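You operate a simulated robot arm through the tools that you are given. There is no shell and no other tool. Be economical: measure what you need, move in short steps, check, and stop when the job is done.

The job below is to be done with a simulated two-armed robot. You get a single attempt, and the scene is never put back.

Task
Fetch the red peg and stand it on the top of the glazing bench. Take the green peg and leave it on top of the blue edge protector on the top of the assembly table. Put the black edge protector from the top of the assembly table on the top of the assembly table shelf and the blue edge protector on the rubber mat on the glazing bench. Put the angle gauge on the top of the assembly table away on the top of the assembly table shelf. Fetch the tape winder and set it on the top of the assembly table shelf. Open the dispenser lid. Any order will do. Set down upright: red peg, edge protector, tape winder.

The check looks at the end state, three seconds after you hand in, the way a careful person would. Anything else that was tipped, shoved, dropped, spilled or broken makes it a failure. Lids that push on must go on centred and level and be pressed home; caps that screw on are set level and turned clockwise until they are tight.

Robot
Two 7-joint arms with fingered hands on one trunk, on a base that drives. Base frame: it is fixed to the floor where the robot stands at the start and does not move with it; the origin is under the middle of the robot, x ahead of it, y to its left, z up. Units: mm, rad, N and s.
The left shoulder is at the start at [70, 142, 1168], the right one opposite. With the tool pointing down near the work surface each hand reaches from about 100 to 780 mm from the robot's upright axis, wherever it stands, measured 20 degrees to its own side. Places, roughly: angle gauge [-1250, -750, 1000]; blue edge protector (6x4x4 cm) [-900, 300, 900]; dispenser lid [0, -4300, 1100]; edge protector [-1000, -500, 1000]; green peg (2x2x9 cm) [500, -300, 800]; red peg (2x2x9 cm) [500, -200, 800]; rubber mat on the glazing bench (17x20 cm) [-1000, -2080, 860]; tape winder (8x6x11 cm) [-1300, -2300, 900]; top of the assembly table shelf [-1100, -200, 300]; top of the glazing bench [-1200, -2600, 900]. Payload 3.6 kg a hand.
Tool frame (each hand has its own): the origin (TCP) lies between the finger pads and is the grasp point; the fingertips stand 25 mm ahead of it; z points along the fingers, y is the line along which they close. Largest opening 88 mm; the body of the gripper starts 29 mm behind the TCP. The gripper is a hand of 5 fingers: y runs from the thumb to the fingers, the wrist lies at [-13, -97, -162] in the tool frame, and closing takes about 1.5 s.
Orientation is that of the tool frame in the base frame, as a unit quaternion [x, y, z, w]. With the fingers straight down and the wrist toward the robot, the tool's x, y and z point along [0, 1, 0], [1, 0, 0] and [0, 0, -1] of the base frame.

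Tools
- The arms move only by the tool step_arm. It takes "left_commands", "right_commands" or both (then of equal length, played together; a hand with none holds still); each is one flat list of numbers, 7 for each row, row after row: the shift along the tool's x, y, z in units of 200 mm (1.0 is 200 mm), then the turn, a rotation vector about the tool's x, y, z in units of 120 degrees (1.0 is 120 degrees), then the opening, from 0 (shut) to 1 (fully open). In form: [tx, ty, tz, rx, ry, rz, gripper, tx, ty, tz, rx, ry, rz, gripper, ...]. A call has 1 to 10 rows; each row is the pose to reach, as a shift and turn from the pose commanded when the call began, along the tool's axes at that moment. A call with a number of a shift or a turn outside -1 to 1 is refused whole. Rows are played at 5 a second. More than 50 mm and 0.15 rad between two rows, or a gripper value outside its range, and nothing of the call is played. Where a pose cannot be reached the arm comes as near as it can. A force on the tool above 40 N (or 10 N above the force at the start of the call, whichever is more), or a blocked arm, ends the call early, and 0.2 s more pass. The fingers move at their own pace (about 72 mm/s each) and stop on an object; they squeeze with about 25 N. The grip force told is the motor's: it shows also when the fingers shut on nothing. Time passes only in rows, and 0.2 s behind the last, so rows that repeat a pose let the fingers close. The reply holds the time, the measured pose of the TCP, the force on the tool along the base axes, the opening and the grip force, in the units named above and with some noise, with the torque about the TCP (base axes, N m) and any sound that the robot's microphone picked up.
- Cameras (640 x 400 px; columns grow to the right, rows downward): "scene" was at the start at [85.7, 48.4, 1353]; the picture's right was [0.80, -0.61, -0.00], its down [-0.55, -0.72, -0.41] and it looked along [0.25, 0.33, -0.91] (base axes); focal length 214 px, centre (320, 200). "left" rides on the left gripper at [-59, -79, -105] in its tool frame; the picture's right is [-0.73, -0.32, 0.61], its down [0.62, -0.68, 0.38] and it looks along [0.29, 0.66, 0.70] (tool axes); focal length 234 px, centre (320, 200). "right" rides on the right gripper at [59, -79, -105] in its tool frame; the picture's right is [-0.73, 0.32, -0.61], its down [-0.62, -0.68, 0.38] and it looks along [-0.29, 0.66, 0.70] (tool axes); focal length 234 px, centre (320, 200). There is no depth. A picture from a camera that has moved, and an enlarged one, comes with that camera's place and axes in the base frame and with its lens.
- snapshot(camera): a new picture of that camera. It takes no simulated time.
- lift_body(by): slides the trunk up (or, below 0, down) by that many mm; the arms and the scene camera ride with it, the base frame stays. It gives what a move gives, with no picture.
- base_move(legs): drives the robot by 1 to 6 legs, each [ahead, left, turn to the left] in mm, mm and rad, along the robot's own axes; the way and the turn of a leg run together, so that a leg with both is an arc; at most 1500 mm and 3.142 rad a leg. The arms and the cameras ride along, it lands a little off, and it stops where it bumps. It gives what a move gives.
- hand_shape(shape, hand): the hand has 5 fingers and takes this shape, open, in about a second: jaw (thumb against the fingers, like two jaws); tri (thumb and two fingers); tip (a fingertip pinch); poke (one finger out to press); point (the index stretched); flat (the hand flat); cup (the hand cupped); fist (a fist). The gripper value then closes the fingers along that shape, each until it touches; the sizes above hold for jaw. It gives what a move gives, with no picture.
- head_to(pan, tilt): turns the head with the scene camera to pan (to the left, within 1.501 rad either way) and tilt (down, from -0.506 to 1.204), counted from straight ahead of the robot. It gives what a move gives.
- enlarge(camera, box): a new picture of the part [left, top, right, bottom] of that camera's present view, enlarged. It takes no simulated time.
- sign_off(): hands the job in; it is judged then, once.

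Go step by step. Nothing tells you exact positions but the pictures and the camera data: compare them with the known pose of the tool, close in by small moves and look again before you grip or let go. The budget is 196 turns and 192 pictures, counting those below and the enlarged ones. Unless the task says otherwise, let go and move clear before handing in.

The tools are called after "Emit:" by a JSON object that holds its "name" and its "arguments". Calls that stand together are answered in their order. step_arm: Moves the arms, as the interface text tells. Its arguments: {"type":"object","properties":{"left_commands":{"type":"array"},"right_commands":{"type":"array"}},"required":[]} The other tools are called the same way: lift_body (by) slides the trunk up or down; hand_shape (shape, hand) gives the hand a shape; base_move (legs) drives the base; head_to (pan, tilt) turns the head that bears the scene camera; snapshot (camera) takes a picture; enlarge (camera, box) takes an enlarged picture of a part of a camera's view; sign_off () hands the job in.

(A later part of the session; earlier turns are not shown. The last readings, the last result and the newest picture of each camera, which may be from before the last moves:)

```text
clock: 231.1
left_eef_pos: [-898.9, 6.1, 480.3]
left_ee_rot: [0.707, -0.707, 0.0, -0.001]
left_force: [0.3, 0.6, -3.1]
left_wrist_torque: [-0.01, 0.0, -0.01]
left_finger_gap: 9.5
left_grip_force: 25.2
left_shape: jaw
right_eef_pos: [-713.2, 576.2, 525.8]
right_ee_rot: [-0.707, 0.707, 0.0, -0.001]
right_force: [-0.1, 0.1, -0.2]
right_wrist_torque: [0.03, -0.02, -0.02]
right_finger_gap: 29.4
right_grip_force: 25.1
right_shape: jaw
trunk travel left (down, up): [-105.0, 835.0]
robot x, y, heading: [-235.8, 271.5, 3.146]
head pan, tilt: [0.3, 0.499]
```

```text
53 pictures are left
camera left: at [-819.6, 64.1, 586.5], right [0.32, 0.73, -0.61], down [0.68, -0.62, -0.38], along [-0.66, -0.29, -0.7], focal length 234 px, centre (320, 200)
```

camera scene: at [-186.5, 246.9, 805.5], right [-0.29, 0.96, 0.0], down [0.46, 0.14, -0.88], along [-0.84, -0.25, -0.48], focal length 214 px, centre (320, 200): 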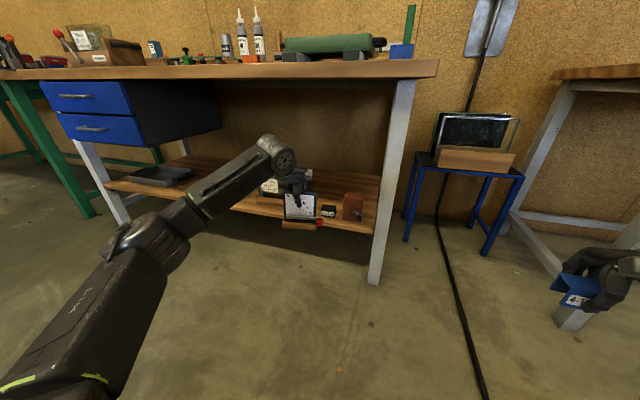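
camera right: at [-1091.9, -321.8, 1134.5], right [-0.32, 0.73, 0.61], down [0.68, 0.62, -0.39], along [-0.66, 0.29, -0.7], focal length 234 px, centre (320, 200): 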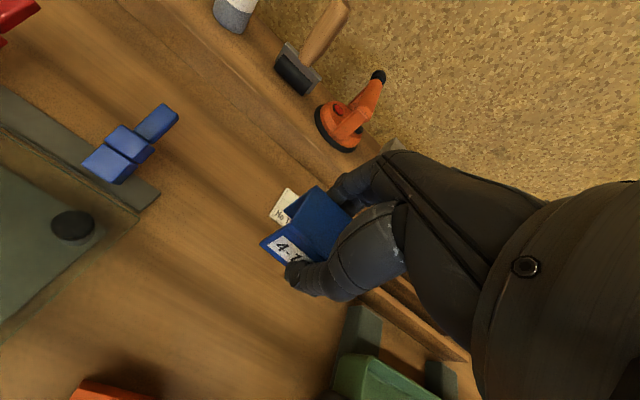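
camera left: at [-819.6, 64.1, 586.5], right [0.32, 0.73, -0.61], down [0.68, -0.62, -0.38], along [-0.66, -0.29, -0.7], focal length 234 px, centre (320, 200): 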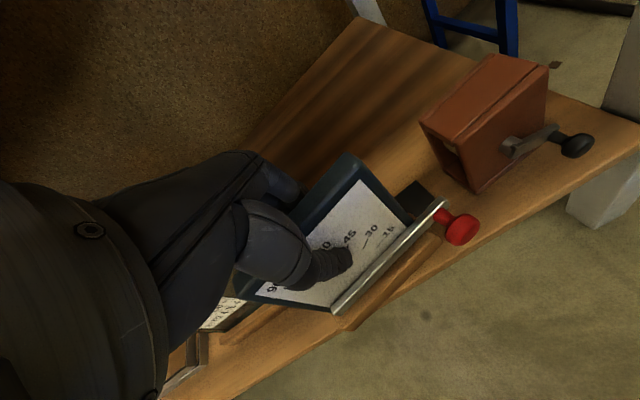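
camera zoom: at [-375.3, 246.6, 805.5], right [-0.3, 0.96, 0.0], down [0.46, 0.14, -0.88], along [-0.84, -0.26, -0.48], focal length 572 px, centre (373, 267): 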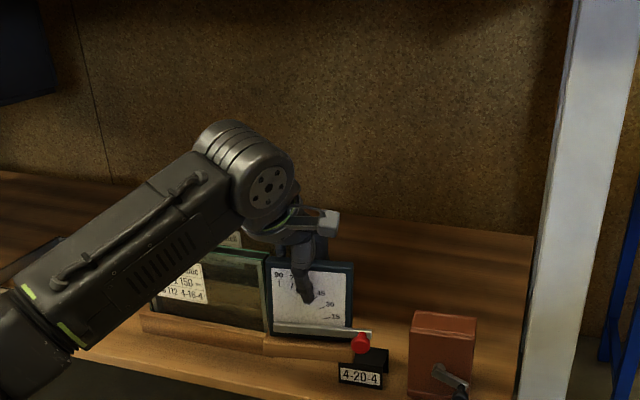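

Clearances are good on both sides. Driving in the rest of the way, then checking height.

Emit:
{"name": "base_move", "arguments": {"legs": [[170, 0, 0]]}}

Emit:
{"name": "enlarge", "arguments": {"camera": "scene", "box": [200, 100, 400, 250]}}

Emit:
{"name": "snapshot", "arguments": {"camera": "left"}}

```text
clock: 232.5
left_eef_pos: [-1068.7, 3.1, 481.3]
left_ee_rot: [0.708, -0.706, 0.0, -0.001]
left_force: [-0.3, -0.5, -0.8]
left_wrist_torque: [-0.04, 0.04, 0.01]
left_finger_gap: 9.7
left_grip_force: 25.4
left_shape: jaw
right_eef_pos: [-884.1, 573.9, 525.9]
right_ee_rot: [0.708, -0.706, -0.001, 0.002]
right_force: [-0.3, -0.1, -0.2]
right_wrist_torque: [0.01, 0.0, 0.01]
right_finger_gap: 29.2
right_grip_force: 25.0
right_shape: jaw
trunk travel left (down, up): [-105.0, 835.0]
robot x, y, heading: [-409.1, 270.9, -3.143]
head pan, tilt: [0.3, 0.499]
```

```text
2.67 times, centred on (300, 175) of scene
camera zoom: at [-545.8, 246.1, 805.5], right [-0.3, 0.95, 0.0], down [0.46, 0.14, -0.88], along [-0.84, -0.26, -0.48], focal length 572 px, centre (373, 267)
```

zoom: 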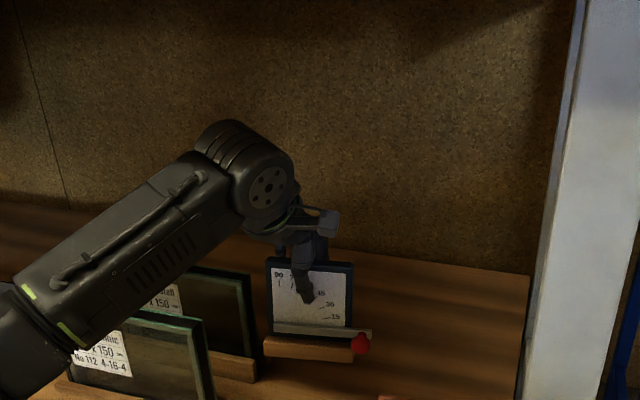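

```text
51 pictures are left
camera left: at [-989.7, 62.5, 586.5], right [0.32, 0.73, -0.61], down [0.68, -0.62, -0.38], along [-0.66, -0.29, -0.7], focal length 234 px, centre (320, 200)
```

left: 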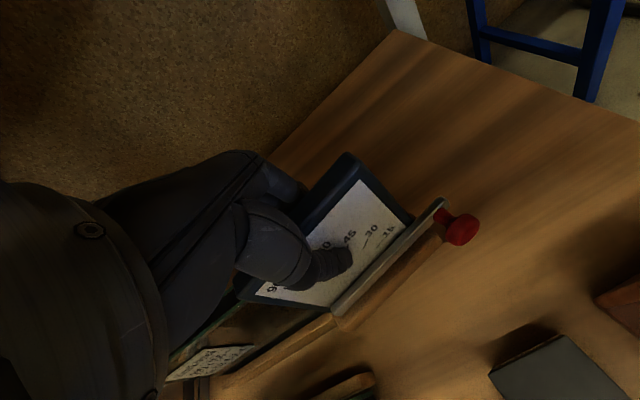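

The rear glass holder's end is close to the gauge's left edge, so I'll shift 30 mm right before lowering.

Emit:
{"name": "step_arm", "arguments": {"left_commands": [-0.08, 0, 0, 0, 0, 0, 0, -0.16, 0, 0, 0, 0, 0, 0, -0.16, 0, 0.15, 0, 0, 0, 0, -0.16, 0, 0.29, 0, 0, 0, 0]}}

Emit:
{"name": "enlarge", "arguments": {"camera": "scene", "box": [240, 160, 368, 250]}}

Emit:
{"name": "snapshot", "arguments": {"camera": "left"}}

```text
clock: 233.5
left_eef_pos: [-1069.6, 36.1, 422.7]
left_ee_rot: [0.708, -0.706, 0.0, 0.0]
left_force: [0.0, 0.3, -1.4]
left_wrist_torque: [-0.01, 0.04, -0.03]
left_finger_gap: 9.6
left_grip_force: 24.7
left_shape: jaw
right_eef_pos: [-885.0, 573.7, 526.8]
right_ee_rot: [0.709, -0.706, -0.001, 0.0]
right_force: [-0.6, 0.6, 0.2]
right_wrist_torque: [-0.05, 0.03, -0.01]
right_finger_gap: 29.4
right_grip_force: 24.6
right_shape: jaw
trunk travel left (down, up): [-105.0, 835.0]
robot x, y, heading: [-406.6, 271.4, -3.14]
head pan, tilt: [0.3, 0.499]
```

```text
4.44 times, centred on (304, 205) of scene
camera zoom: at [-545.8, 246.1, 805.6], right [-0.3, 0.95, 0.0], down [0.46, 0.14, -0.88], along [-0.84, -0.26, -0.48], focal length 953 px, centre (391, 178)
```

zoom: 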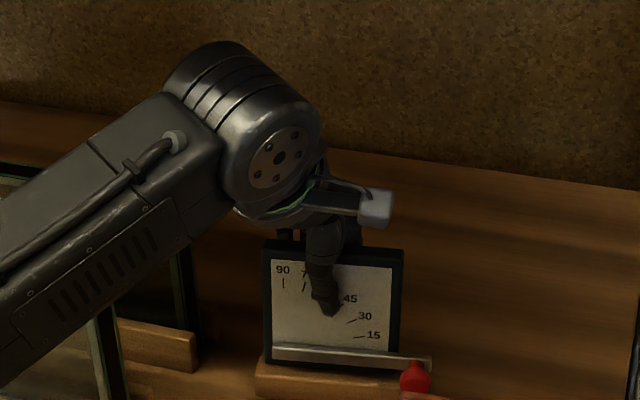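

```text
49 pictures are left
camera left: at [-990.1, 95.2, 528.8], right [0.32, 0.73, -0.61], down [0.68, -0.62, -0.38], along [-0.66, -0.29, -0.7], focal length 234 px, centre (320, 200)
```

left: 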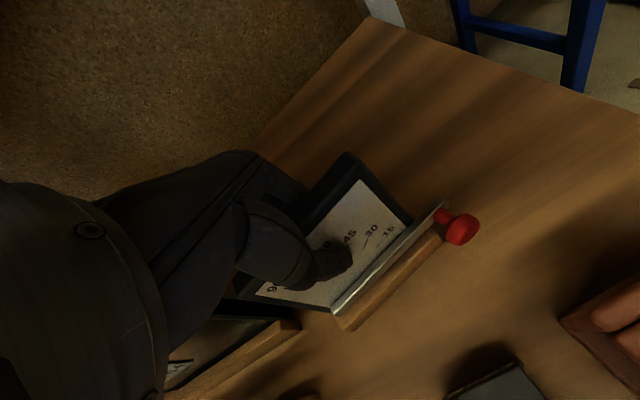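

Clear of the holder now. Lowering gently to contact.

Emit:
{"name": "step_arm", "arguments": {"left_commands": [0, 0, 0.03, 0, 0, 0, 0, 0, 0, 0.05, 0, 0, 0, 0, 0, 0, 0.065, 0, 0, 0, 0]}}

```text
clock: 234.3
left_eef_pos: [-1070.1, 36.0, 408.4]
left_ee_rot: [0.708, -0.707, 0.001, 0.0]
left_force: [-0.2, -0.1, -2.9]
left_wrist_torque: [0.01, 0.0, 0.01]
left_finger_gap: 9.5
left_grip_force: 24.3
left_shape: jaw
right_eef_pos: [-884.7, 572.6, 526.0]
right_ee_rot: [0.708, -0.706, 0.0, 0.0]
right_force: [0.2, 0.3, -0.6]
right_wrist_torque: [0.0, 0.05, -0.01]
right_finger_gap: 29.2
right_grip_force: 24.6
right_shape: jaw
trunk travel left (down, up): [-105.0, 835.0]
robot x, y, heading: [-406.8, 271.5, -3.142]
head pan, tilt: [0.3, 0.499]
```

Emit:
{"name": "step_arm", "arguments": {"left_commands": [0, 0, 0.015, 0, 0, 0, 0, 0, 0, 0.03, 0, 0, 0, 0]}}

```text
clock: 234.9
left_eef_pos: [-1069.5, 36.4, 403.4]
left_ee_rot: [0.708, -0.706, 0.001, -0.001]
left_force: [1.1, 0.2, -1.1]
left_wrist_torque: [0.04, 0.02, -0.01]
left_finger_gap: 9.6
left_grip_force: 24.8
left_shape: jaw
right_eef_pos: [-884.9, 571.8, 526.3]
right_ee_rot: [0.708, -0.706, -0.001, 0.001]
right_force: [0.9, -1.4, -0.3]
right_wrist_torque: [0.02, -0.02, 0.01]
right_finger_gap: 29.4
right_grip_force: 25.0
right_shape: jaw
trunk travel left (down, up): [-105.0, 835.0]
robot x, y, heading: [-408.5, 273.4, -3.142]
head pan, tilt: [0.3, 0.499]
```

Emit:
{"name": "step_arm", "arguments": {"left_commands": [0, 0, 0.015, 0, 0, 0, 0, 0, 0, 0.03, 0, 0, 0, 0]}}

Emit:
{"name": "enlarge", "arguments": {"camera": "left", "box": [220, 150, 500, 340]}}

```text
clock: 235.5
left_eef_pos: [-1069.4, 35.8, 400.3]
left_ee_rot: [0.708, -0.706, -0.002, 0.001]
left_force: [-1.3, -0.6, 14.1]
left_wrist_torque: [0.02, 0.01, -0.06]
left_finger_gap: 10.3
left_grip_force: 24.9
left_shape: jaw
right_eef_pos: [-883.1, 573.3, 527.5]
right_ee_rot: [0.708, -0.706, -0.001, 0.002]
right_force: [-0.7, -0.5, 0.0]
right_wrist_torque: [0.0, 0.0, 0.01]
right_finger_gap: 29.4
right_grip_force: 24.5
right_shape: jaw
trunk travel left (down, up): [-105.0, 835.0]
robot x, y, heading: [-407.2, 271.1, -3.137]
head pan, tilt: [0.3, 0.499]
```

```text
2.11 times, centred on (360, 245) of left
camera zoom: at [-988.7, 94.8, 506.5], right [0.32, 0.73, -0.61], down [0.68, -0.62, -0.39], along [-0.66, -0.29, -0.69], focal length 493 px, centre (236, 105)
```

zoom: 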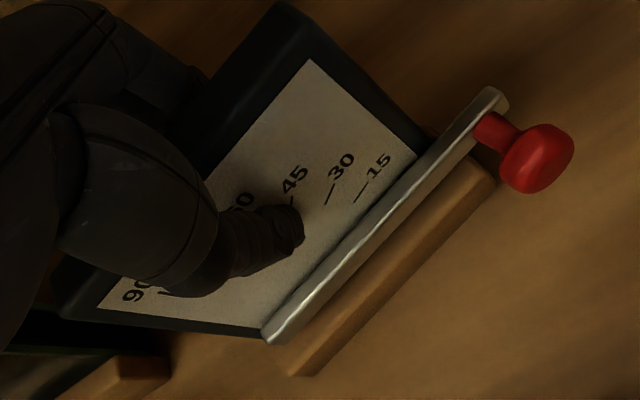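

Contact at 14 N. I'll open moderately and check that it stands.

Emit:
{"name": "step_arm", "arguments": {"left_commands": [0, 0, -0.005, 0, 0, 0, 0.15, 0, 0, -0.005, 0, 0, 0, 0.25, 0, 0, -0.005, 0, 0, 0, 0.4, 0, 0, -0.005, 0, 0, 0, 0.6, 0, 0, -0.005, 0, 0, 0, 0.6, 0, 0, -0.1, 0, 0, 0, 0.6, 0, 0, -0.25, 0, 0, 0, 0.6, 0, 0, -0.36, 0, 0, 0, 0.6]}}

Emit:
{"name": "enlarge", "arguments": {"camera": "scene", "box": [240, 160, 368, 250]}}

```text
clock: 237.3
left_eef_pos: [-1067.9, 36.5, 469.8]
left_ee_rot: [0.708, -0.706, 0.0, 0.0]
left_force: [0.0, -0.2, -0.1]
left_wrist_torque: [0.01, 0.05, 0.02]
left_finger_gap: 52.4
left_grip_force: 0.1
left_shape: jaw
right_eef_pos: [-884.3, 573.7, 525.8]
right_ee_rot: [0.708, -0.706, 0.0, 0.002]
right_force: [-0.8, 0.4, 0.1]
right_wrist_torque: [0.01, 0.0, 0.03]
right_finger_gap: 29.2
right_grip_force: 25.1
right_shape: jaw
trunk travel left (down, up): [-105.0, 835.0]
robot x, y, heading: [-406.5, 272.9, -3.136]
head pan, tilt: [0.3, 0.499]
```

```text
4.44 times, centred on (304, 205) of scene
camera zoom: at [-545.5, 246.3, 805.5], right [-0.3, 0.95, 0.0], down [0.46, 0.14, -0.88], along [-0.84, -0.26, -0.48], focal length 953 px, centre (391, 178)
```

zoom: 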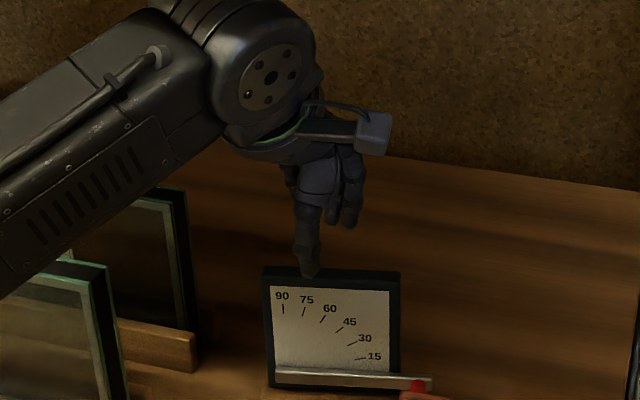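

The gauge stands on the shelf. I'll rise a bit more, back out, raise the trunk, and drive to the glazing bench with the blue protector.

Emit:
{"name": "step_arm", "arguments": {"left_commands": [0, 0, -0.1, 0, 0, 0, 0.6]}}

Emit:
{"name": "base_move", "arguments": {"legs": [[-350, 0, 0]]}}

Emit:
{"name": "snapshot", "arguments": {"camera": "scene"}}

Emit:
{"name": "lift_body", "arguments": {"by": 400}}

Emit:
{"name": "lift_body", "arguments": {"by": 200}}

Emit:
{"name": "step_arm", "arguments": {"left_commands": [0, -0.2, -0.1, 0, 0, 0, 0.8, 0, -0.4, -0.2, 0, 0, 0, 0.8, 0, -0.6, -0.3, 0, 0, 0, 0.8, 0, -0.8, -0.4, 0, 0, 0, 0.8, 0, -1, -0.5, 0, 0, 0, 0.8]}}

Emit:
{"name": "base_move", "arguments": {"legs": [[0, 1400, 0], [0, 1220, 0]]}}

```text
clock: 237.7
left_eef_pos: [-1069.9, 36.0, 490.3]
left_ee_rot: [0.708, -0.706, 0.001, -0.001]
left_force: [0.3, 0.0, 0.2]
left_wrist_torque: [-0.01, 0.01, -0.01]
left_finger_gap: 52.6
left_grip_force: 0.2
left_shape: jaw
right_eef_pos: [-883.9, 573.5, 526.1]
right_ee_rot: [0.708, -0.706, -0.001, 0.001]
right_force: [-0.4, 0.4, -0.1]
right_wrist_torque: [-0.02, -0.03, 0.02]
right_finger_gap: 29.5
right_grip_force: 25.0
right_shape: jaw
trunk travel left (down, up): [-105.0, 835.0]
robot x, y, heading: [-404.2, 270.5, -3.138]
head pan, tilt: [0.3, 0.499]
```

```text
clock: 240.0
left_eef_pos: [-724.2, 36.2, 489.7]
left_ee_rot: [0.708, -0.706, -0.001, 0.0]
left_force: [0.3, 0.3, 0.5]
left_wrist_torque: [0.02, 0.01, 0.02]
left_finger_gap: 52.6
left_grip_force: 0.2
left_shape: jaw
right_eef_pos: [-539.6, 574.7, 525.7]
right_ee_rot: [0.707, -0.707, 0.0, 0.0]
right_force: [-0.4, -0.4, 0.1]
right_wrist_torque: [0.0, -0.02, -0.01]
right_finger_gap: 29.4
right_grip_force: 24.7
right_shape: jaw
trunk travel left (down, up): [-105.0, 835.0]
robot x, y, heading: [-64.0, 273.9, -3.141]
head pan, tilt: [0.3, 0.499]
```

```text
46 pictures are left
camera scene: at [-201.3, 247.0, 805.6], right [-0.3, 0.95, 0.0], down [0.46, 0.14, -0.88], along [-0.84, -0.26, -0.48], focal length 214 px, centre (320, 200)
```

scene: 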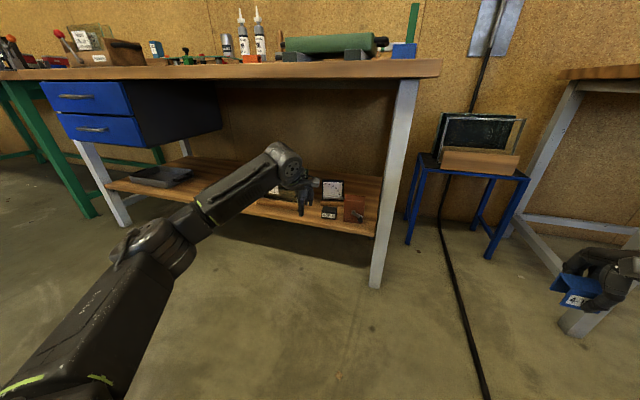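

```text
clock: 243.8
left_eef_pos: [-724.5, 36.6, 890.7]
left_ee_rot: [0.709, -0.705, 0.0, -0.001]
left_force: [0.3, 0.6, 0.6]
left_wrist_torque: [0.02, 0.01, -0.02]
left_finger_gap: 52.5
left_grip_force: 0.2
left_shape: jaw
right_eef_pos: [-540.1, 574.7, 925.8]
right_ee_rot: [0.708, -0.706, -0.001, 0.0]
right_force: [0.5, 0.1, -0.1]
right_wrist_torque: [0.01, 0.0, 0.01]
right_finger_gap: 29.3
right_grip_force: 24.3
right_shape: jaw
trunk travel left (down, up): [-505.0, 435.0]
robot x, y, heading: [-65.1, 275.1, -3.14]
head pan, tilt: [0.3, 0.499]
```

```text
clock: 246.0
left_eef_pos: [-725.4, 37.1, 1090.1]
left_ee_rot: [0.708, -0.707, 0.0, 0.001]
left_force: [0.7, -0.7, -0.2]
left_wrist_torque: [0.03, 0.0, -0.01]
left_finger_gap: 52.4
left_grip_force: 0.2
left_shape: jaw
right_eef_pos: [-538.7, 573.8, 1125.8]
right_ee_rot: [0.708, -0.706, -0.001, 0.001]
right_force: [-0.1, 0.1, -0.8]
right_wrist_torque: [0.01, -0.01, -0.01]
right_finger_gap: 29.4
right_grip_force: 24.8
right_shape: jaw
trunk travel left (down, up): [-705.0, 235.0]
robot x, y, heading: [-60.4, 271.8, -3.143]
head pan, tilt: [0.3, 0.499]
```

```text
clock: 247.2
left_eef_pos: [-523.2, 38.2, 1190.6]
left_ee_rot: [0.709, -0.706, 0.0, 0.0]
left_force: [0.3, -0.1, 0.1]
left_wrist_torque: [0.02, 0.03, 0.0]
left_finger_gap: 70.1
left_grip_force: 0.0
left_shape: jaw
right_eef_pos: [-538.7, 574.0, 1127.1]
right_ee_rot: [0.708, -0.706, -0.001, 0.002]
right_force: [0.7, -0.1, 0.2]
right_wrist_torque: [0.02, -0.03, -0.01]
right_finger_gap: 29.0
right_grip_force: 25.3
right_shape: jaw
trunk travel left (down, up): [-705.0, 235.0]
robot x, y, heading: [-60.9, 275.8, -3.144]
head pan, tilt: [0.3, 0.499]
```

```text
clock: 260.0
left_eef_pos: [-518.0, -2603.0, 1189.8]
left_ee_rot: [0.713, -0.701, 0.0, 0.001]
left_force: [0.5, -0.3, -0.1]
left_wrist_torque: [-0.01, 0.0, 0.01]
left_finger_gap: 70.3
left_grip_force: 0.2
left_shape: jaw
right_eef_pos: [-539.5, -2066.3, 1125.7]
right_ee_rot: [0.713, -0.701, -0.001, 0.001]
right_force: [1.1, -1.0, 0.5]
right_wrist_torque: [0.03, 0.0, -0.03]
right_finger_gap: 29.4
right_grip_force: 24.9
right_shape: jaw
trunk travel left (down, up): [-705.0, 235.0]
robot x, y, heading: [-58.1, -2363.5, -3.125]
head pan, tilt: [0.3, 0.499]
```

At the bench. I'll square the heading, drive forward and look at the mat.

Emit:
{"name": "base_move", "arguments": {"legs": [[290, 0, -0.016]]}}

Emit:
{"name": "head_to", "arguments": {"pan": -0.3, "tilt": 0.7}}

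Emit:
{"name": "snapshot", "arguments": {"camera": "scene"}}

Emit:
{"name": "snapshot", "arguments": {"camera": "right"}}

```text
clock: 262.0
left_eef_pos: [-816.8, -2594.8, 1191.2]
left_ee_rot: [-0.706, 0.708, 0.0, 0.0]
left_force: [1.5, 0.5, 0.2]
left_wrist_torque: [0.05, 0.01, 0.01]
left_finger_gap: 70.5
left_grip_force: 0.0
left_shape: jaw
right_eef_pos: [-827.3, -2058.0, 1126.5]
right_ee_rot: [-0.705, 0.709, 0.001, -0.001]
right_force: [-1.0, 0.9, -0.3]
right_wrist_torque: [-0.01, -0.02, 0.0]
right_finger_gap: 29.1
right_grip_force: 25.0
right_shape: jaw
trunk travel left (down, up): [-705.0, 235.0]
robot x, y, heading: [-351.5, -2364.3, 3.139]
head pan, tilt: [0.3, 0.499]
```

```text
clock: 263.0
left_eef_pos: [-817.4, -2595.0, 1189.5]
left_ee_rot: [-0.706, 0.708, 0.0, -0.001]
left_force: [0.7, -0.7, -0.2]
left_wrist_torque: [-0.01, -0.01, -0.03]
left_finger_gap: 70.5
left_grip_force: 0.0
left_shape: jaw
right_eef_pos: [-827.0, -2057.6, 1125.6]
right_ee_rot: [-0.705, 0.709, 0.001, -0.001]
right_force: [0.2, 0.1, -0.2]
right_wrist_torque: [0.01, 0.02, -0.01]
right_finger_gap: 29.5
right_grip_force: 24.4
right_shape: jaw
trunk travel left (down, up): [-705.0, 235.0]
robot x, y, heading: [-355.1, -2362.3, 3.138]
head pan, tilt: [-0.3, 0.7]
```

```text
45 pictures are left
camera scene: at [-485.1, -2336.3, 1387.9], right [0.3, 0.95, 0.0], down [0.61, -0.19, -0.77], along [-0.73, 0.23, -0.64], focal length 214 px, centre (320, 200)
```

scene: 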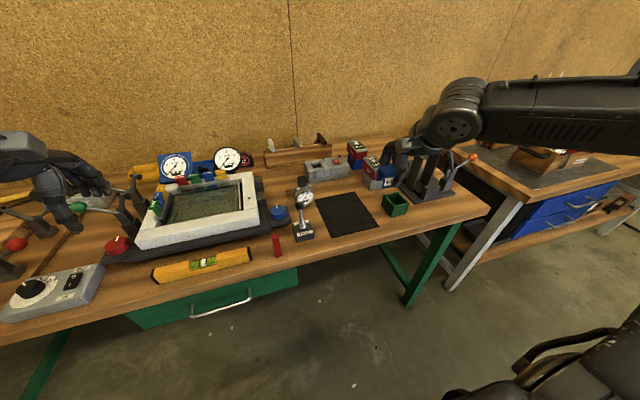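

```text
44 pictures are left
camera right: at [-748.6, -2117.7, 1229.9], right [-0.32, 0.73, 0.61], down [0.68, 0.62, -0.39], along [-0.66, 0.29, -0.69], focal length 234 px, centre (320, 200)
```

right: 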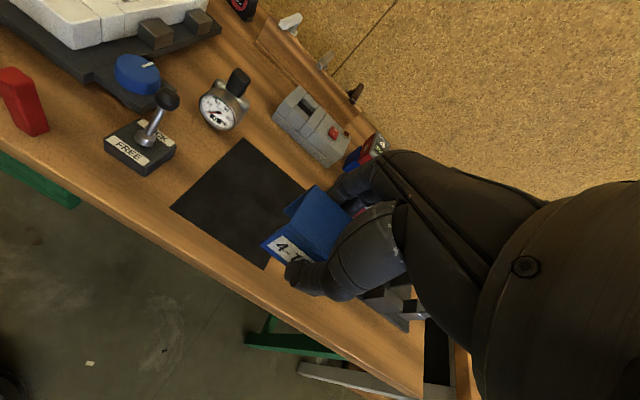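

The mat spans x -902 to -1100 and y -2172 to -2000, so its centre is (-1000, -2086). I'll lower the trunk and bring the blue protector above it.

Emit:
{"name": "lift_body", "arguments": {"by": -80}}

Emit:
{"name": "step_arm", "arguments": {"right_commands": [0.03, 0.2, 0, 0, 0, 0, 0, 0.06, 0.4, 0, 0, 0, 0, 0, 0.1, 0.6, 0, 0, 0, 0, 0, 0.135, 0.83, 0, 0, 0, 0, 0, 0.135, 0.83, 0.2, 0, 0, 0, 0, 0.135, 0.83, 0.4, 0, 0, 0, 0, 0.135, 0.83, 0.6, 0, 0, 0, 0]}}

Emit:
{"name": "snapshot", "arguments": {"camera": "right"}}

Emit:
{"name": "enlarge", "arguments": {"camera": "scene", "box": [280, 140, 440, 260]}}

```text
clock: 264.2
left_eef_pos: [-817.8, -2595.3, 1110.2]
left_ee_rot: [-0.706, 0.708, -0.001, 0.0]
left_force: [0.0, -0.8, -0.3]
left_wrist_torque: [0.01, -0.01, 0.01]
left_finger_gap: 70.4
left_grip_force: 0.0
left_shape: jaw
right_eef_pos: [-828.5, -2057.4, 1045.9]
right_ee_rot: [-0.705, 0.709, 0.0, -0.001]
right_force: [0.0, -0.2, -0.2]
right_wrist_torque: [0.0, -0.03, -0.03]
right_finger_gap: 29.5
right_grip_force: 25.0
right_shape: jaw
trunk travel left (down, up): [-625.0, 315.0]
robot x, y, heading: [-357.9, -2365.4, 3.137]
head pan, tilt: [-0.3, 0.7]
```

```text
clock: 265.8
left_eef_pos: [-818.3, -2594.2, 1109.3]
left_ee_rot: [-0.706, 0.708, 0.0, 0.001]
left_force: [-0.2, 0.5, -0.3]
left_wrist_torque: [0.02, -0.01, -0.02]
left_finger_gap: 70.1
left_grip_force: 0.1
left_shape: jaw
right_eef_pos: [-996.1, -2083.7, 924.0]
right_ee_rot: [-0.706, 0.708, 0.0, -0.001]
right_force: [-0.6, -0.5, 0.1]
right_wrist_torque: [-0.01, 0.03, 0.03]
right_finger_gap: 29.2
right_grip_force: 24.9
right_shape: jaw
trunk travel left (down, up): [-625.0, 315.0]
robot x, y, heading: [-352.6, -2361.2, 3.137]
head pan, tilt: [-0.3, 0.7]
```

```text
43 pictures are left
camera right: at [-915.7, -2143.4, 1027.6], right [-0.32, 0.73, 0.61], down [0.68, 0.62, -0.39], along [-0.66, 0.29, -0.7], focal length 234 px, centre (320, 200)
```

right: 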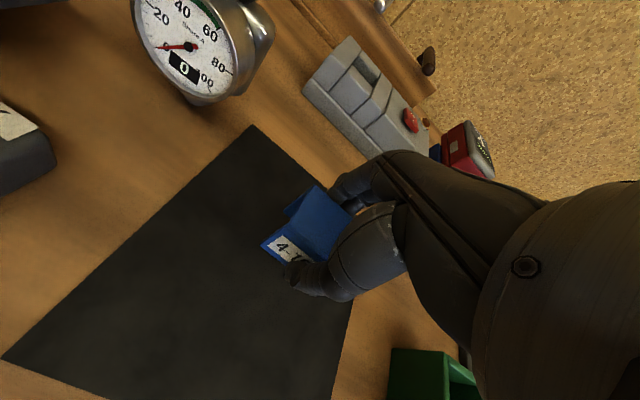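

```text
3.33 times, centred on (360, 200) of scene
camera zoom: at [-486.6, -2336.1, 1307.8], right [0.3, 0.95, 0.0], down [0.62, -0.19, -0.76], along [-0.73, 0.23, -0.64], focal length 715 px, centre (187, 200)
```

zoom: 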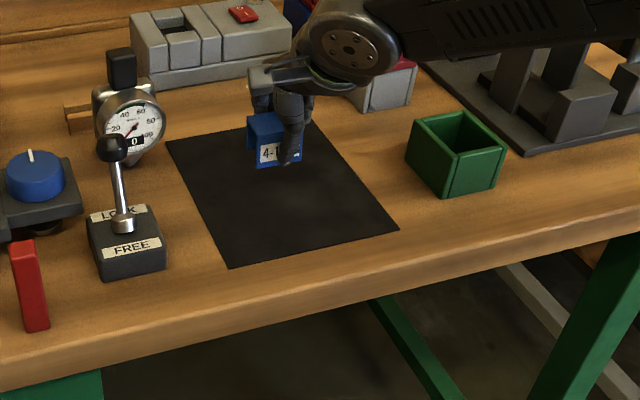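

It's centred over the mat. Lowering to contact.

Emit:
{"name": "step_arm", "arguments": {"right_commands": [0, 0, 0.07, 0, 0, 0, 0, 0, 0, 0.125, 0, 0, 0, 0, 0, 0, 0.15, 0, 0, 0, 0]}}

```text
clock: 266.6
left_eef_pos: [-817.9, -2593.5, 1109.5]
left_ee_rot: [-0.706, 0.709, 0.0, 0.0]
left_force: [0.5, -0.5, -0.1]
left_wrist_torque: [0.0, 0.02, -0.01]
left_finger_gap: 70.1
left_grip_force: 0.0
left_shape: jaw
right_eef_pos: [-994.2, -2083.9, 895.3]
right_ee_rot: [-0.705, 0.709, 0.0, -0.001]
right_force: [-0.6, -0.8, 0.3]
right_wrist_torque: [0.0, -0.01, 0.0]
right_finger_gap: 29.4
right_grip_force: 25.0
right_shape: jaw
trunk travel left (down, up): [-625.0, 315.0]
robot x, y, heading: [-350.7, -2358.0, 3.137]
head pan, tilt: [-0.3, 0.7]
```

Emit:
{"name": "step_arm", "arguments": {"right_commands": [0, 0, 0.015, 0, 0, 0, 0, 0, 0, 0.03, 0, 0, 0, 0]}}

Emit:
{"name": "enlarge", "arguments": {"camera": "scene", "box": [310, 170, 390, 230]}}

```text
clock: 267.2
left_eef_pos: [-816.2, -2595.2, 1110.8]
left_ee_rot: [-0.706, 0.708, 0.0, 0.0]
left_force: [-0.5, -0.4, -0.5]
left_wrist_torque: [0.02, 0.02, -0.04]
left_finger_gap: 70.3
left_grip_force: 0.0
left_shape: jaw
right_eef_pos: [-995.0, -2086.0, 890.1]
right_ee_rot: [-0.706, 0.708, 0.0, -0.001]
right_force: [0.9, 0.2, 1.4]
right_wrist_torque: [-0.03, 0.04, 0.01]
right_finger_gap: 29.2
right_grip_force: 24.5
right_shape: jaw
trunk travel left (down, up): [-625.0, 315.0]
robot x, y, heading: [-352.9, -2363.7, 3.133]
head pan, tilt: [-0.3, 0.7]
```

```text
6.67 times, centred on (350, 200) of scene
camera zoom: at [-485.3, -2336.1, 1307.9], right [0.3, 0.95, 0.0], down [0.61, -0.19, -0.76], along [-0.73, 0.23, -0.64], focal length 1430 px, centre (120, 200)
```

zoom: 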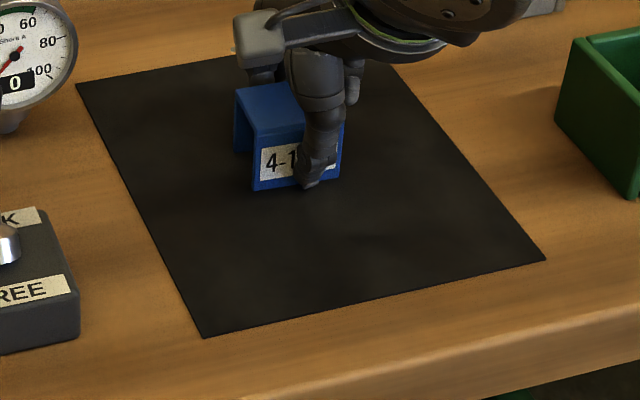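

It looks nearly down and well inside the mat. A couple of millimetres more.

Emit:
{"name": "step_arm", "arguments": {"right_commands": [0, 0, 0.01, 0, 0, 0, 0, 0, 0, 0.02, 0, 0, 0, 0]}}

```text
clock: 267.8
left_eef_pos: [-816.0, -2595.4, 1110.5]
left_ee_rot: [-0.706, 0.708, 0.001, 0.0]
left_force: [0.0, 0.7, -0.1]
left_wrist_torque: [-0.02, 0.03, -0.01]
left_finger_gap: 70.2
left_grip_force: 0.1
left_shape: jaw
right_eef_pos: [-992.9, -2084.0, 888.8]
right_ee_rot: [-0.706, 0.708, 0.002, -0.002]
right_force: [-3.0, 0.1, 11.1]
right_wrist_torque: [-0.02, 0.15, 0.01]
right_finger_gap: 30.0
right_grip_force: 24.8
right_shape: jaw
trunk travel left (down, up): [-625.0, 315.0]
robot x, y, heading: [-352.3, -2362.8, 3.133]
head pan, tilt: [-0.3, 0.7]
```

Contact at 11 N. Releasing, rising and checking.

Emit:
{"name": "step_arm", "arguments": {"right_commands": [0, 0, -0.005, 0, 0, 0, 0.4, 0, 0, -0.005, 0, 0, 0, 0.6, 0, 0, -0.005, 0, 0, 0, 0.8, 0, 0, -0.005, 0, 0, 0, 0.8, 0, 0, -0.1, 0, 0, 0, 0.8, 0, 0, -0.3, 0, 0, 0, 0.8, 0, 0, -0.5, 0, 0, 0, 0.8, 0, 0, -0.7, 0, 0, 0, 0.8]}}

Emit:
{"name": "base_move", "arguments": {"legs": [[-300, 0, 0]]}}

Emit:
{"name": "head_to", "arguments": {"pan": 0, "tilt": 0.45}}

Emit:
{"name": "enlarge", "arguments": {"camera": "scene", "box": [260, 150, 480, 288]}}

```text
clock: 269.6
left_eef_pos: [-816.5, -2595.2, 1109.1]
left_ee_rot: [-0.706, 0.709, -0.001, 0.0]
left_force: [-0.3, -0.4, 0.3]
left_wrist_torque: [0.04, 0.0, 0.01]
left_finger_gap: 70.2
left_grip_force: 0.1
left_shape: jaw
right_eef_pos: [-994.5, -2084.2, 1026.5]
right_ee_rot: [-0.706, 0.709, 0.0, -0.001]
right_force: [0.1, -0.2, 0.5]
right_wrist_torque: [-0.01, 0.0, 0.0]
right_finger_gap: 70.3
right_grip_force: 0.1
right_shape: jaw
trunk travel left (down, up): [-625.0, 315.0]
robot x, y, heading: [-354.1, -2366.7, 3.133]
head pan, tilt: [-0.3, 0.7]
```

```text
clock: 271.6
left_eef_pos: [-519.4, -2597.3, 1108.7]
left_ee_rot: [-0.707, 0.707, -0.001, 0.0]
left_force: [0.1, 0.3, 0.4]
left_wrist_torque: [0.02, -0.01, 0.0]
left_finger_gap: 70.0
left_grip_force: 0.0
left_shape: jaw
right_eef_pos: [-697.6, -2085.3, 1026.5]
right_ee_rot: [-0.706, 0.708, 0.0, 0.0]
right_force: [0.4, -0.2, -0.3]
right_wrist_torque: [0.0, 0.0, -0.02]
right_finger_gap: 70.5
right_grip_force: 0.2
right_shape: jaw
trunk travel left (down, up): [-625.0, 315.0]
robot x, y, heading: [-53.1, -2367.4, 3.142]
head pan, tilt: [-0.3, 0.7]
```

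```text
clock: 272.4
left_eef_pos: [-518.5, -2597.0, 1109.0]
left_ee_rot: [-0.706, 0.708, 0.0, 0.0]
left_force: [-0.2, 0.2, 0.0]
left_wrist_torque: [0.0, 0.01, 0.01]
left_finger_gap: 70.4
left_grip_force: 0.0
left_shape: jaw
right_eef_pos: [-698.9, -2084.5, 1027.0]
right_ee_rot: [-0.707, 0.708, 0.0, -0.001]
right_force: [0.2, -0.2, 0.1]
right_wrist_torque: [0.03, 0.03, 0.03]
right_finger_gap: 70.5
right_grip_force: 0.1
right_shape: jaw
trunk travel left (down, up): [-625.0, 315.0]
robot x, y, heading: [-56.6, -2364.4, 3.134]
head pan, tilt: [0.0, 0.45]
```

```text
2.90 times, centred on (370, 219) of scene
camera zoom: at [-199.6, -2362.7, 1330.0], right [0.0, 1.0, 0.0], down [0.44, 0.0, -0.9], along [-0.9, 0.0, -0.44], focal length 622 px, centre (175, 145)
```

zoom: 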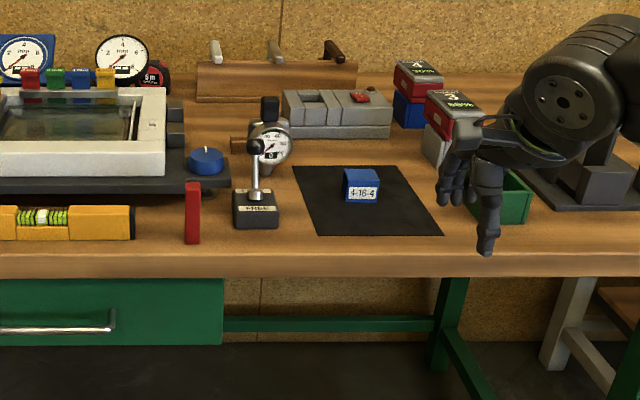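

The blue protector sits on the mat and the red peg still stands. Now the dispenser lid: I'll move into the open, turn to face -y and approach the far bench.

Emit:
{"name": "base_move", "arguments": {"legs": [[-200, 0, 0], [0, 0, 1.571], [900, 0, 0]]}}

Emit:
{"name": "head_to", "arguments": {"pan": 0, "tilt": 0.3}}

Emit:
{"name": "snapshot", "arguments": {"camera": "scene"}}

```text
clock: 282.2
left_eef_pos: [382.2, -3731.7, 1108.8]
left_ee_rot: [1.0, 0.0, 0.0, 0.0]
left_force: [-0.5, 0.3, 0.5]
left_wrist_torque: [0.0, 0.0, 0.03]
left_finger_gap: 70.3
left_grip_force: 0.0
left_shape: jaw
right_eef_pos: [-128.5, -3911.5, 1026.8]
right_ee_rot: [1.0, 0.0, 0.0, 0.001]
right_force: [0.3, 0.2, -0.1]
right_wrist_torque: [0.0, 0.03, -0.01]
right_finger_gap: 70.2
right_grip_force: 0.0
right_shape: jaw
trunk travel left (down, up): [-625.0, 315.0]
robot x, y, heading: [148.8, -3269.9, -1.569]
head pan, tilt: [0.0, 0.45]
```

```text
clock: 282.9
left_eef_pos: [380.7, -3732.4, 1109.2]
left_ee_rot: [1.0, 0.0, -0.001, -0.001]
left_force: [-0.4, -0.5, 0.0]
left_wrist_torque: [-0.01, 0.03, -0.01]
left_finger_gap: 70.2
left_grip_force: 0.1
left_shape: jaw
right_eef_pos: [-128.3, -3912.0, 1026.9]
right_ee_rot: [1.0, 0.0, 0.001, 0.001]
right_force: [0.9, 0.1, 0.3]
right_wrist_torque: [0.01, 0.03, 0.0]
right_finger_gap: 70.3
right_grip_force: 0.1
right_shape: jaw
trunk travel left (down, up): [-625.0, 315.0]
robot x, y, heading: [145.1, -3270.1, -1.57]
head pan, tilt: [0.0, 0.3]
```

```text
39 pictures are left
camera scene: at [147.0, -3412.7, 1343.9], right [-1.0, 0.0, 0.0], down [0.0, 0.3, -0.95], along [0.0, -0.95, -0.3], focal length 214 px, centre (320, 200)
```

scene: 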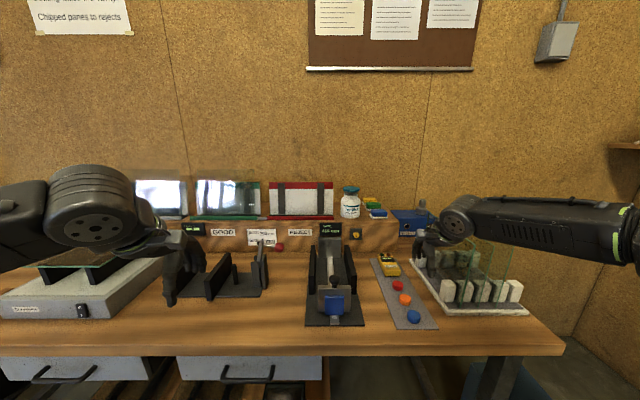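

I expect the lid near pixel (354, 192), where a white jar with a blue top stands on the raised step. I'll zoom in.

Emit:
{"name": "enlarge", "arguments": {"camera": "scene", "box": [290, 170, 450, 270]}}

```text
4.00 times, centred on (370, 220) of scene
camera zoom: at [147.0, -3412.7, 1343.9], right [-1.0, 0.0, 0.0], down [0.0, 0.3, -0.95], along [0.0, -0.95, -0.3], focal length 858 px, centre (120, 120)
```

zoom: 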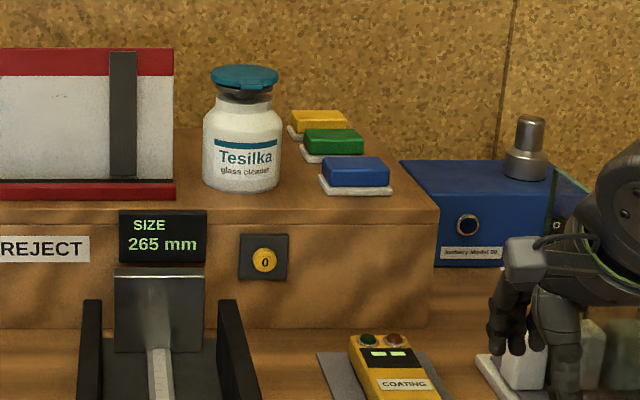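

The dispenser is the white "Tesilka" bottle with a teal hinged lid. I'll raise the trunk, move closer with the right arm lined up, and inspect the lid's hinge and tab.

Emit:
{"name": "lift_body", "arguments": {"by": 200}}

Emit:
{"name": "step_arm", "arguments": {"right_commands": [0, -0.2, 0, 0, 0, 0, 0.8, 0, -0.4, 0, 0, 0, 0, 0.8, 0, -0.6, 0, 0, 0, 0, 0.8, 0, -0.8, 0, 0, 0, 0, 0.8]}}

Emit:
{"name": "base_move", "arguments": {"legs": [[0, 125, 0], [220, 0, 0]]}}

Emit:
{"name": "head_to", "arguments": {"pan": -0.25, "tilt": 0.45}}

Emit:
{"name": "snapshot", "arguments": {"camera": "scene"}}

```text
clock: 285.1
left_eef_pos: [383.1, -3732.7, 1309.3]
left_ee_rot: [1.0, 0.0, 0.001, 0.0]
left_force: [0.1, -0.1, 0.0]
left_wrist_torque: [-0.03, -0.01, -0.01]
left_finger_gap: 70.3
left_grip_force: 0.1
left_shape: jaw
right_eef_pos: [-128.1, -3911.8, 1227.5]
right_ee_rot: [1.0, 0.0, 0.0, 0.001]
right_force: [0.2, -0.1, 0.4]
right_wrist_torque: [0.0, -0.01, -0.02]
right_finger_gap: 70.4
right_grip_force: 0.0
right_shape: jaw
trunk travel left (down, up): [-825.0, 115.0]
robot x, y, heading: [150.0, -3267.3, -1.57]
head pan, tilt: [0.0, 0.3]
```

```text
clock: 286.1
left_eef_pos: [381.2, -3730.0, 1311.0]
left_ee_rot: [1.0, 0.0, 0.0, 0.0]
left_force: [0.4, 0.3, 0.4]
left_wrist_torque: [-0.05, 0.02, 0.0]
left_finger_gap: 70.3
left_grip_force: 0.1
left_shape: jaw
right_eef_pos: [-129.2, -3749.9, 1227.4]
right_ee_rot: [1.0, 0.0, 0.001, 0.001]
right_force: [0.0, 0.0, -0.5]
right_wrist_torque: [-0.01, 0.02, -0.01]
right_finger_gap: 69.9
right_grip_force: 0.0
right_shape: jaw
trunk travel left (down, up): [-825.0, 115.0]
robot x, y, heading: [150.5, -3272.7, -1.573]
head pan, tilt: [0.0, 0.3]
```

```text
clock: 288.6
left_eef_pos: [503.8, -3952.8, 1310.6]
left_ee_rot: [1.0, -0.003, 0.0, 0.001]
left_force: [0.4, 1.2, 0.0]
left_wrist_torque: [-0.02, 0.03, 0.0]
left_finger_gap: 70.5
left_grip_force: 0.0
left_shape: jaw
right_eef_pos: [-7.2, -3968.7, 1228.1]
right_ee_rot: [1.0, -0.003, 0.001, 0.003]
right_force: [0.0, -0.4, 0.0]
right_wrist_torque: [0.0, -0.03, 0.0]
right_finger_gap: 70.0
right_grip_force: 0.1
right_shape: jaw
trunk travel left (down, up): [-825.0, 115.0]
robot x, y, heading: [271.7, -3494.3, -1.571]
head pan, tilt: [0.0, 0.3]
```

```text
clock: 289.4
left_eef_pos: [505.1, -3955.0, 1309.7]
left_ee_rot: [1.0, -0.003, 0.0, -0.001]
left_force: [1.2, 0.0, 0.4]
left_wrist_torque: [0.0, 0.03, -0.04]
left_finger_gap: 70.1
left_grip_force: 0.0
left_shape: jaw
right_eef_pos: [-6.3, -3972.0, 1227.7]
right_ee_rot: [1.0, -0.003, -0.001, 0.0]
right_force: [0.1, 1.0, 0.5]
right_wrist_torque: [-0.02, 0.02, -0.01]
right_finger_gap: 70.1
right_grip_force: 0.1
right_shape: jaw
trunk travel left (down, up): [-825.0, 115.0]
robot x, y, heading: [271.6, -3487.4, -1.571]
head pan, tilt: [-0.25, 0.45]
```

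```text
37 pictures are left
camera scene: at [248.7, -3630.3, 1530.0], right [-0.97, 0.25, 0.0], down [0.11, 0.42, -0.9], along [-0.23, -0.87, -0.44], focal length 214 px, centre (320, 200)
```

scene: 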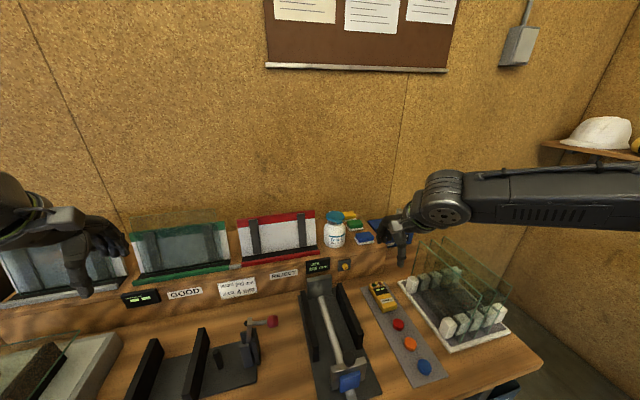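

Emit:
{"name": "enlarge", "arguments": {"camera": "scene", "box": [310, 200, 374, 250]}}

Emit:
{"name": "enlarge", "arguments": {"camera": "right", "box": [160, 0, 480, 200]}}

```text
8.00 times, centred on (342, 225) of scene
camera zoom: at [248.7, -3630.3, 1530.0], right [-0.97, 0.25, 0.0], down [0.11, 0.42, -0.9], along [-0.23, -0.87, -0.44], focal length 1716 px, centre (144, 0)
```

zoom: 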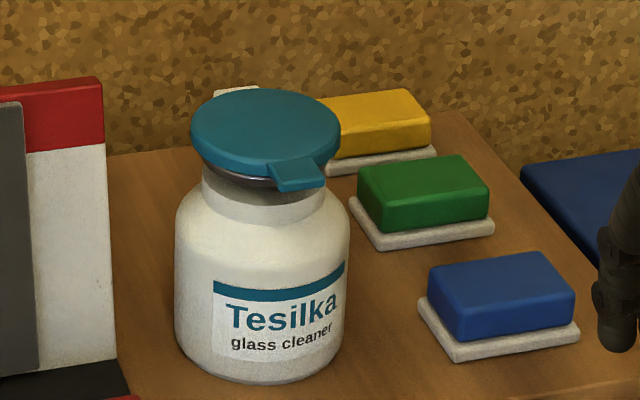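

```text
2.00 times, centred on (320, 100) of right
camera zoom: at [52.6, -3894.6, 1330.6], right [-0.73, -0.32, 0.61], down [-0.62, 0.68, -0.38], along [-0.29, -0.66, -0.7], focal length 468 px, centre (320, 400)
```

zoom: 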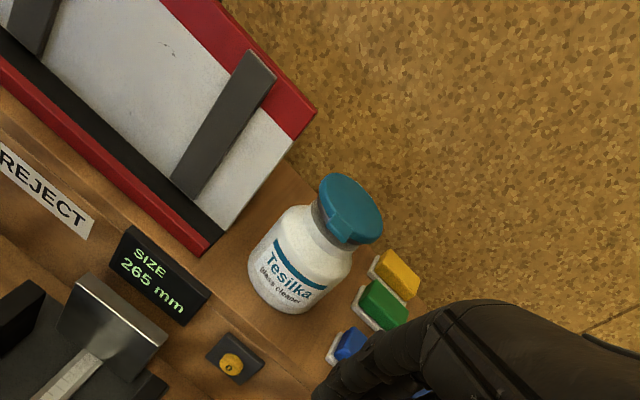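

The lid (centre about (22, -4272, 1133)) has a tab toward me at about (14, -4232, 1125) and a hinge at the back. I'll make a poking finger, point the hand forward, and lift the tab from below.

Emit:
{"name": "hand_shape", "arguments": {"hand": "right", "shape": "poke"}}

Emit:
{"name": "step_arm", "arguments": {"right_commands": [0, 0, 0, -0.071, 0, 0, 0, 0, 0, 0, -0.142, 0, 0, 0, 0, 0, 0, -0.213, 0, 0, 0, 0, 0, 0, -0.284, 0, 0, 0, 0, 0, 0, -0.355, 0, 0, 0, 0, 0, 0, -0.426, 0, 0, 0, 0, 0, 0, -0.497, 0, 0, 0, 0, 0, 0, -0.568, 0, 0, 0, 0, 0, 0, -0.639, 0, 0, 0, 0, 0, 0, -0.71, 0, 0, 0]}}

Emit:
{"name": "snapshot", "arguments": {"camera": "scene"}}

Emit:
{"name": "snapshot", "arguments": {"camera": "right"}}

```text
clock: 290.3
left_eef_pos: [504.2, -3956.3, 1309.4]
left_ee_rot: [1.0, -0.003, 0.0, 0.001]
left_force: [0.5, 0.3, 0.3]
left_wrist_torque: [-0.04, 0.02, 0.01]
left_finger_gap: 69.9
left_grip_force: 0.0
left_shape: jaw
right_eef_pos: [-7.5, -3972.5, 1227.4]
right_ee_rot: [1.0, -0.003, -0.001, 0.001]
right_force: [-0.4, -0.9, -0.2]
right_wrist_torque: [-0.02, 0.03, 0.0]
right_finger_gap: 0.0
right_grip_force: 0.0
right_shape: poke
trunk travel left (down, up): [-825.0, 115.0]
robot x, y, heading: [273.5, -3494.2, -1.579]
head pan, tilt: [-0.25, 0.45]
```

```text
clock: 292.5
left_eef_pos: [502.1, -3954.1, 1310.6]
left_ee_rot: [1.0, -0.003, 0.001, 0.0]
left_force: [-0.3, -0.4, 0.3]
left_wrist_torque: [0.0, -0.03, -0.02]
left_finger_gap: 70.2
left_grip_force: 0.0
left_shape: jaw
right_eef_pos: [-22.9, -3968.6, 1241.6]
right_ee_rot: [0.735, -0.002, -0.001, 0.678]
right_force: [0.1, -0.5, -0.6]
right_wrist_torque: [0.02, 0.04, 0.03]
right_finger_gap: 0.0
right_grip_force: 0.0
right_shape: poke
right hand out of reach, approached as far as the arm can: row 10
trunk travel left (down, up): [-825.0, 115.0]
robot x, y, heading: [269.7, -3488.2, -1.57]
head pan, tilt: [-0.25, 0.45]
```

```text
34 pictures are left
camera scene: at [247.1, -3628.3, 1530.1], right [-0.97, 0.25, 0.0], down [0.11, 0.42, -0.9], along [-0.23, -0.87, -0.43], focal length 214 px, centre (320, 200)
```

scene: 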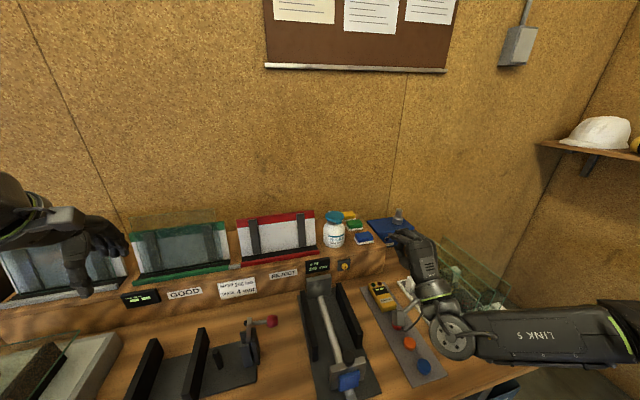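

```text
33 pictures are left
camera right: at [36.6, -3858.1, 1170.5], right [-0.72, 0.58, 0.37], down [-0.62, -0.33, -0.71], along [-0.29, -0.75, 0.6], focal length 234 px, centre (320, 200)
```

right: 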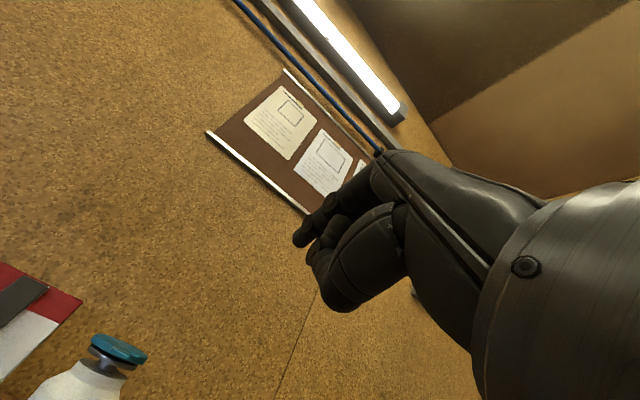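

The hand now points forward. I'll zoom in to see which finger is extended and where its tip is.

Emit:
{"name": "enlarge", "arguments": {"camera": "right", "box": [260, 160, 420, 320]}}

Emit:
{"name": "enlarge", "arguments": {"camera": "scene", "box": [300, 195, 460, 315]}}

```text
2.50 times, centred on (340, 240) of right
camera zoom: at [36.6, -3858.1, 1170.5], right [-0.72, 0.58, 0.37], down [-0.62, -0.33, -0.71], along [-0.29, -0.75, 0.6], focal length 585 px, centre (270, 100)
```

zoom: 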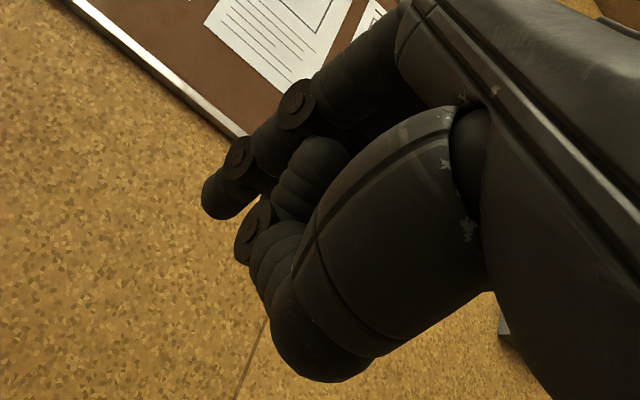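

```text
3.33 times, centred on (380, 255) of scene
camera zoom: at [247.1, -3628.3, 1530.1], right [-0.97, 0.25, 0.0], down [0.11, 0.42, -0.9], along [-0.23, -0.87, -0.43], focal length 715 px, centre (120, 17)
```

zoom: 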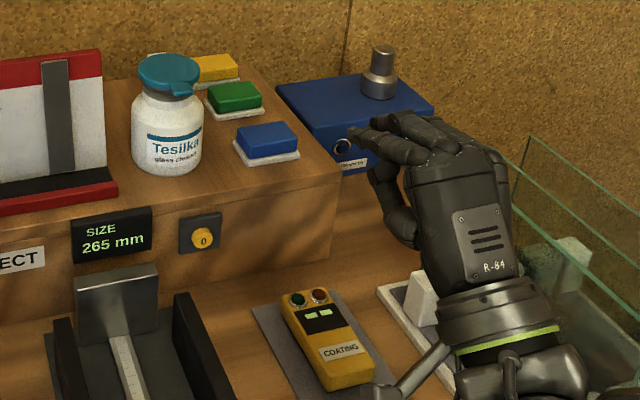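

The index finger is extended with its tip about 25 mm ahead of the TCP. I'll pitch the hand back so it points about 30° below horizontal, keeping the wrist high, then approach to just in front of the tab.

Emit:
{"name": "step_arm", "arguments": {"right_commands": [0, 0, 0, 0.07, 0, 0, 0, 0, 0, 0, 0.14, 0, 0, 0, 0, 0, 0, 0.21, 0, 0, 0]}}

Emit:
{"name": "step_arm", "arguments": {"right_commands": [0.02, -0.02, 0.2, 0, 0, 0, 0, 0.05, -0.03, 0.4, 0, 0, 0, 0, 0.07, -0.04, 0.6, 0, 0, 0, 0]}}

Emit:
{"name": "snapshot", "arguments": {"camera": "scene"}}

```text
clock: 293.3
left_eef_pos: [504.5, -3954.8, 1309.9]
left_ee_rot: [1.0, -0.002, -0.001, 0.0]
left_force: [-0.2, 0.5, -0.5]
left_wrist_torque: [-0.01, -0.01, 0.01]
left_finger_gap: 70.1
left_grip_force: 0.1
left_shape: jaw
right_eef_pos: [-20.1, -3969.4, 1241.4]
right_ee_rot: [0.866, -0.002, -0.001, 0.5]
right_force: [0.2, 0.5, 0.2]
right_wrist_torque: [-0.01, -0.03, 0.0]
right_finger_gap: 0.0
right_grip_force: 0.0
right_shape: poke
trunk travel left (down, up): [-825.0, 115.0]
robot x, y, heading: [275.6, -3491.5, -1.575]
head pan, tilt: [-0.25, 0.45]
```

```text
clock: 294.1
left_eef_pos: [503.6, -3956.2, 1308.6]
left_ee_rot: [1.0, -0.002, -0.001, -0.001]
left_force: [0.4, -0.4, -0.6]
left_wrist_torque: [-0.03, 0.0, -0.01]
left_finger_gap: 70.1
left_grip_force: 0.1
left_shape: jaw
right_eef_pos: [-6.6, -4068.2, 1174.4]
right_ee_rot: [0.866, -0.003, 0.0, 0.5]
right_force: [-0.1, 0.2, -0.2]
right_wrist_torque: [-0.04, 0.03, 0.01]
right_finger_gap: 0.0
right_grip_force: 0.1
right_shape: poke
trunk travel left (down, up): [-825.0, 115.0]
robot x, y, heading: [273.5, -3493.7, -1.579]
head pan, tilt: [-0.25, 0.45]
```

```text
30 pictures are left
camera scene: at [248.4, -3630.4, 1529.9], right [-0.97, 0.25, 0.0], down [0.11, 0.42, -0.9], along [-0.23, -0.87, -0.44], focal length 214 px, centre (320, 200)
```

scene: 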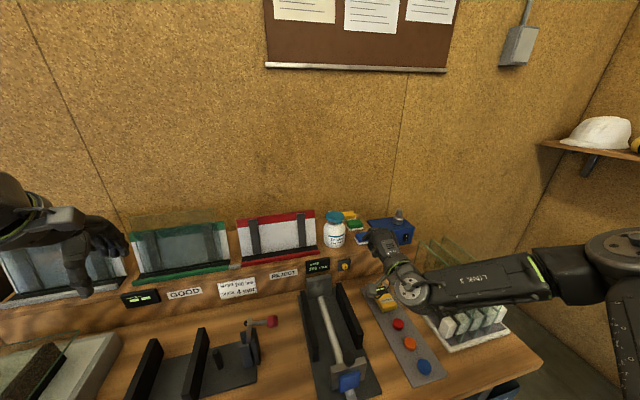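

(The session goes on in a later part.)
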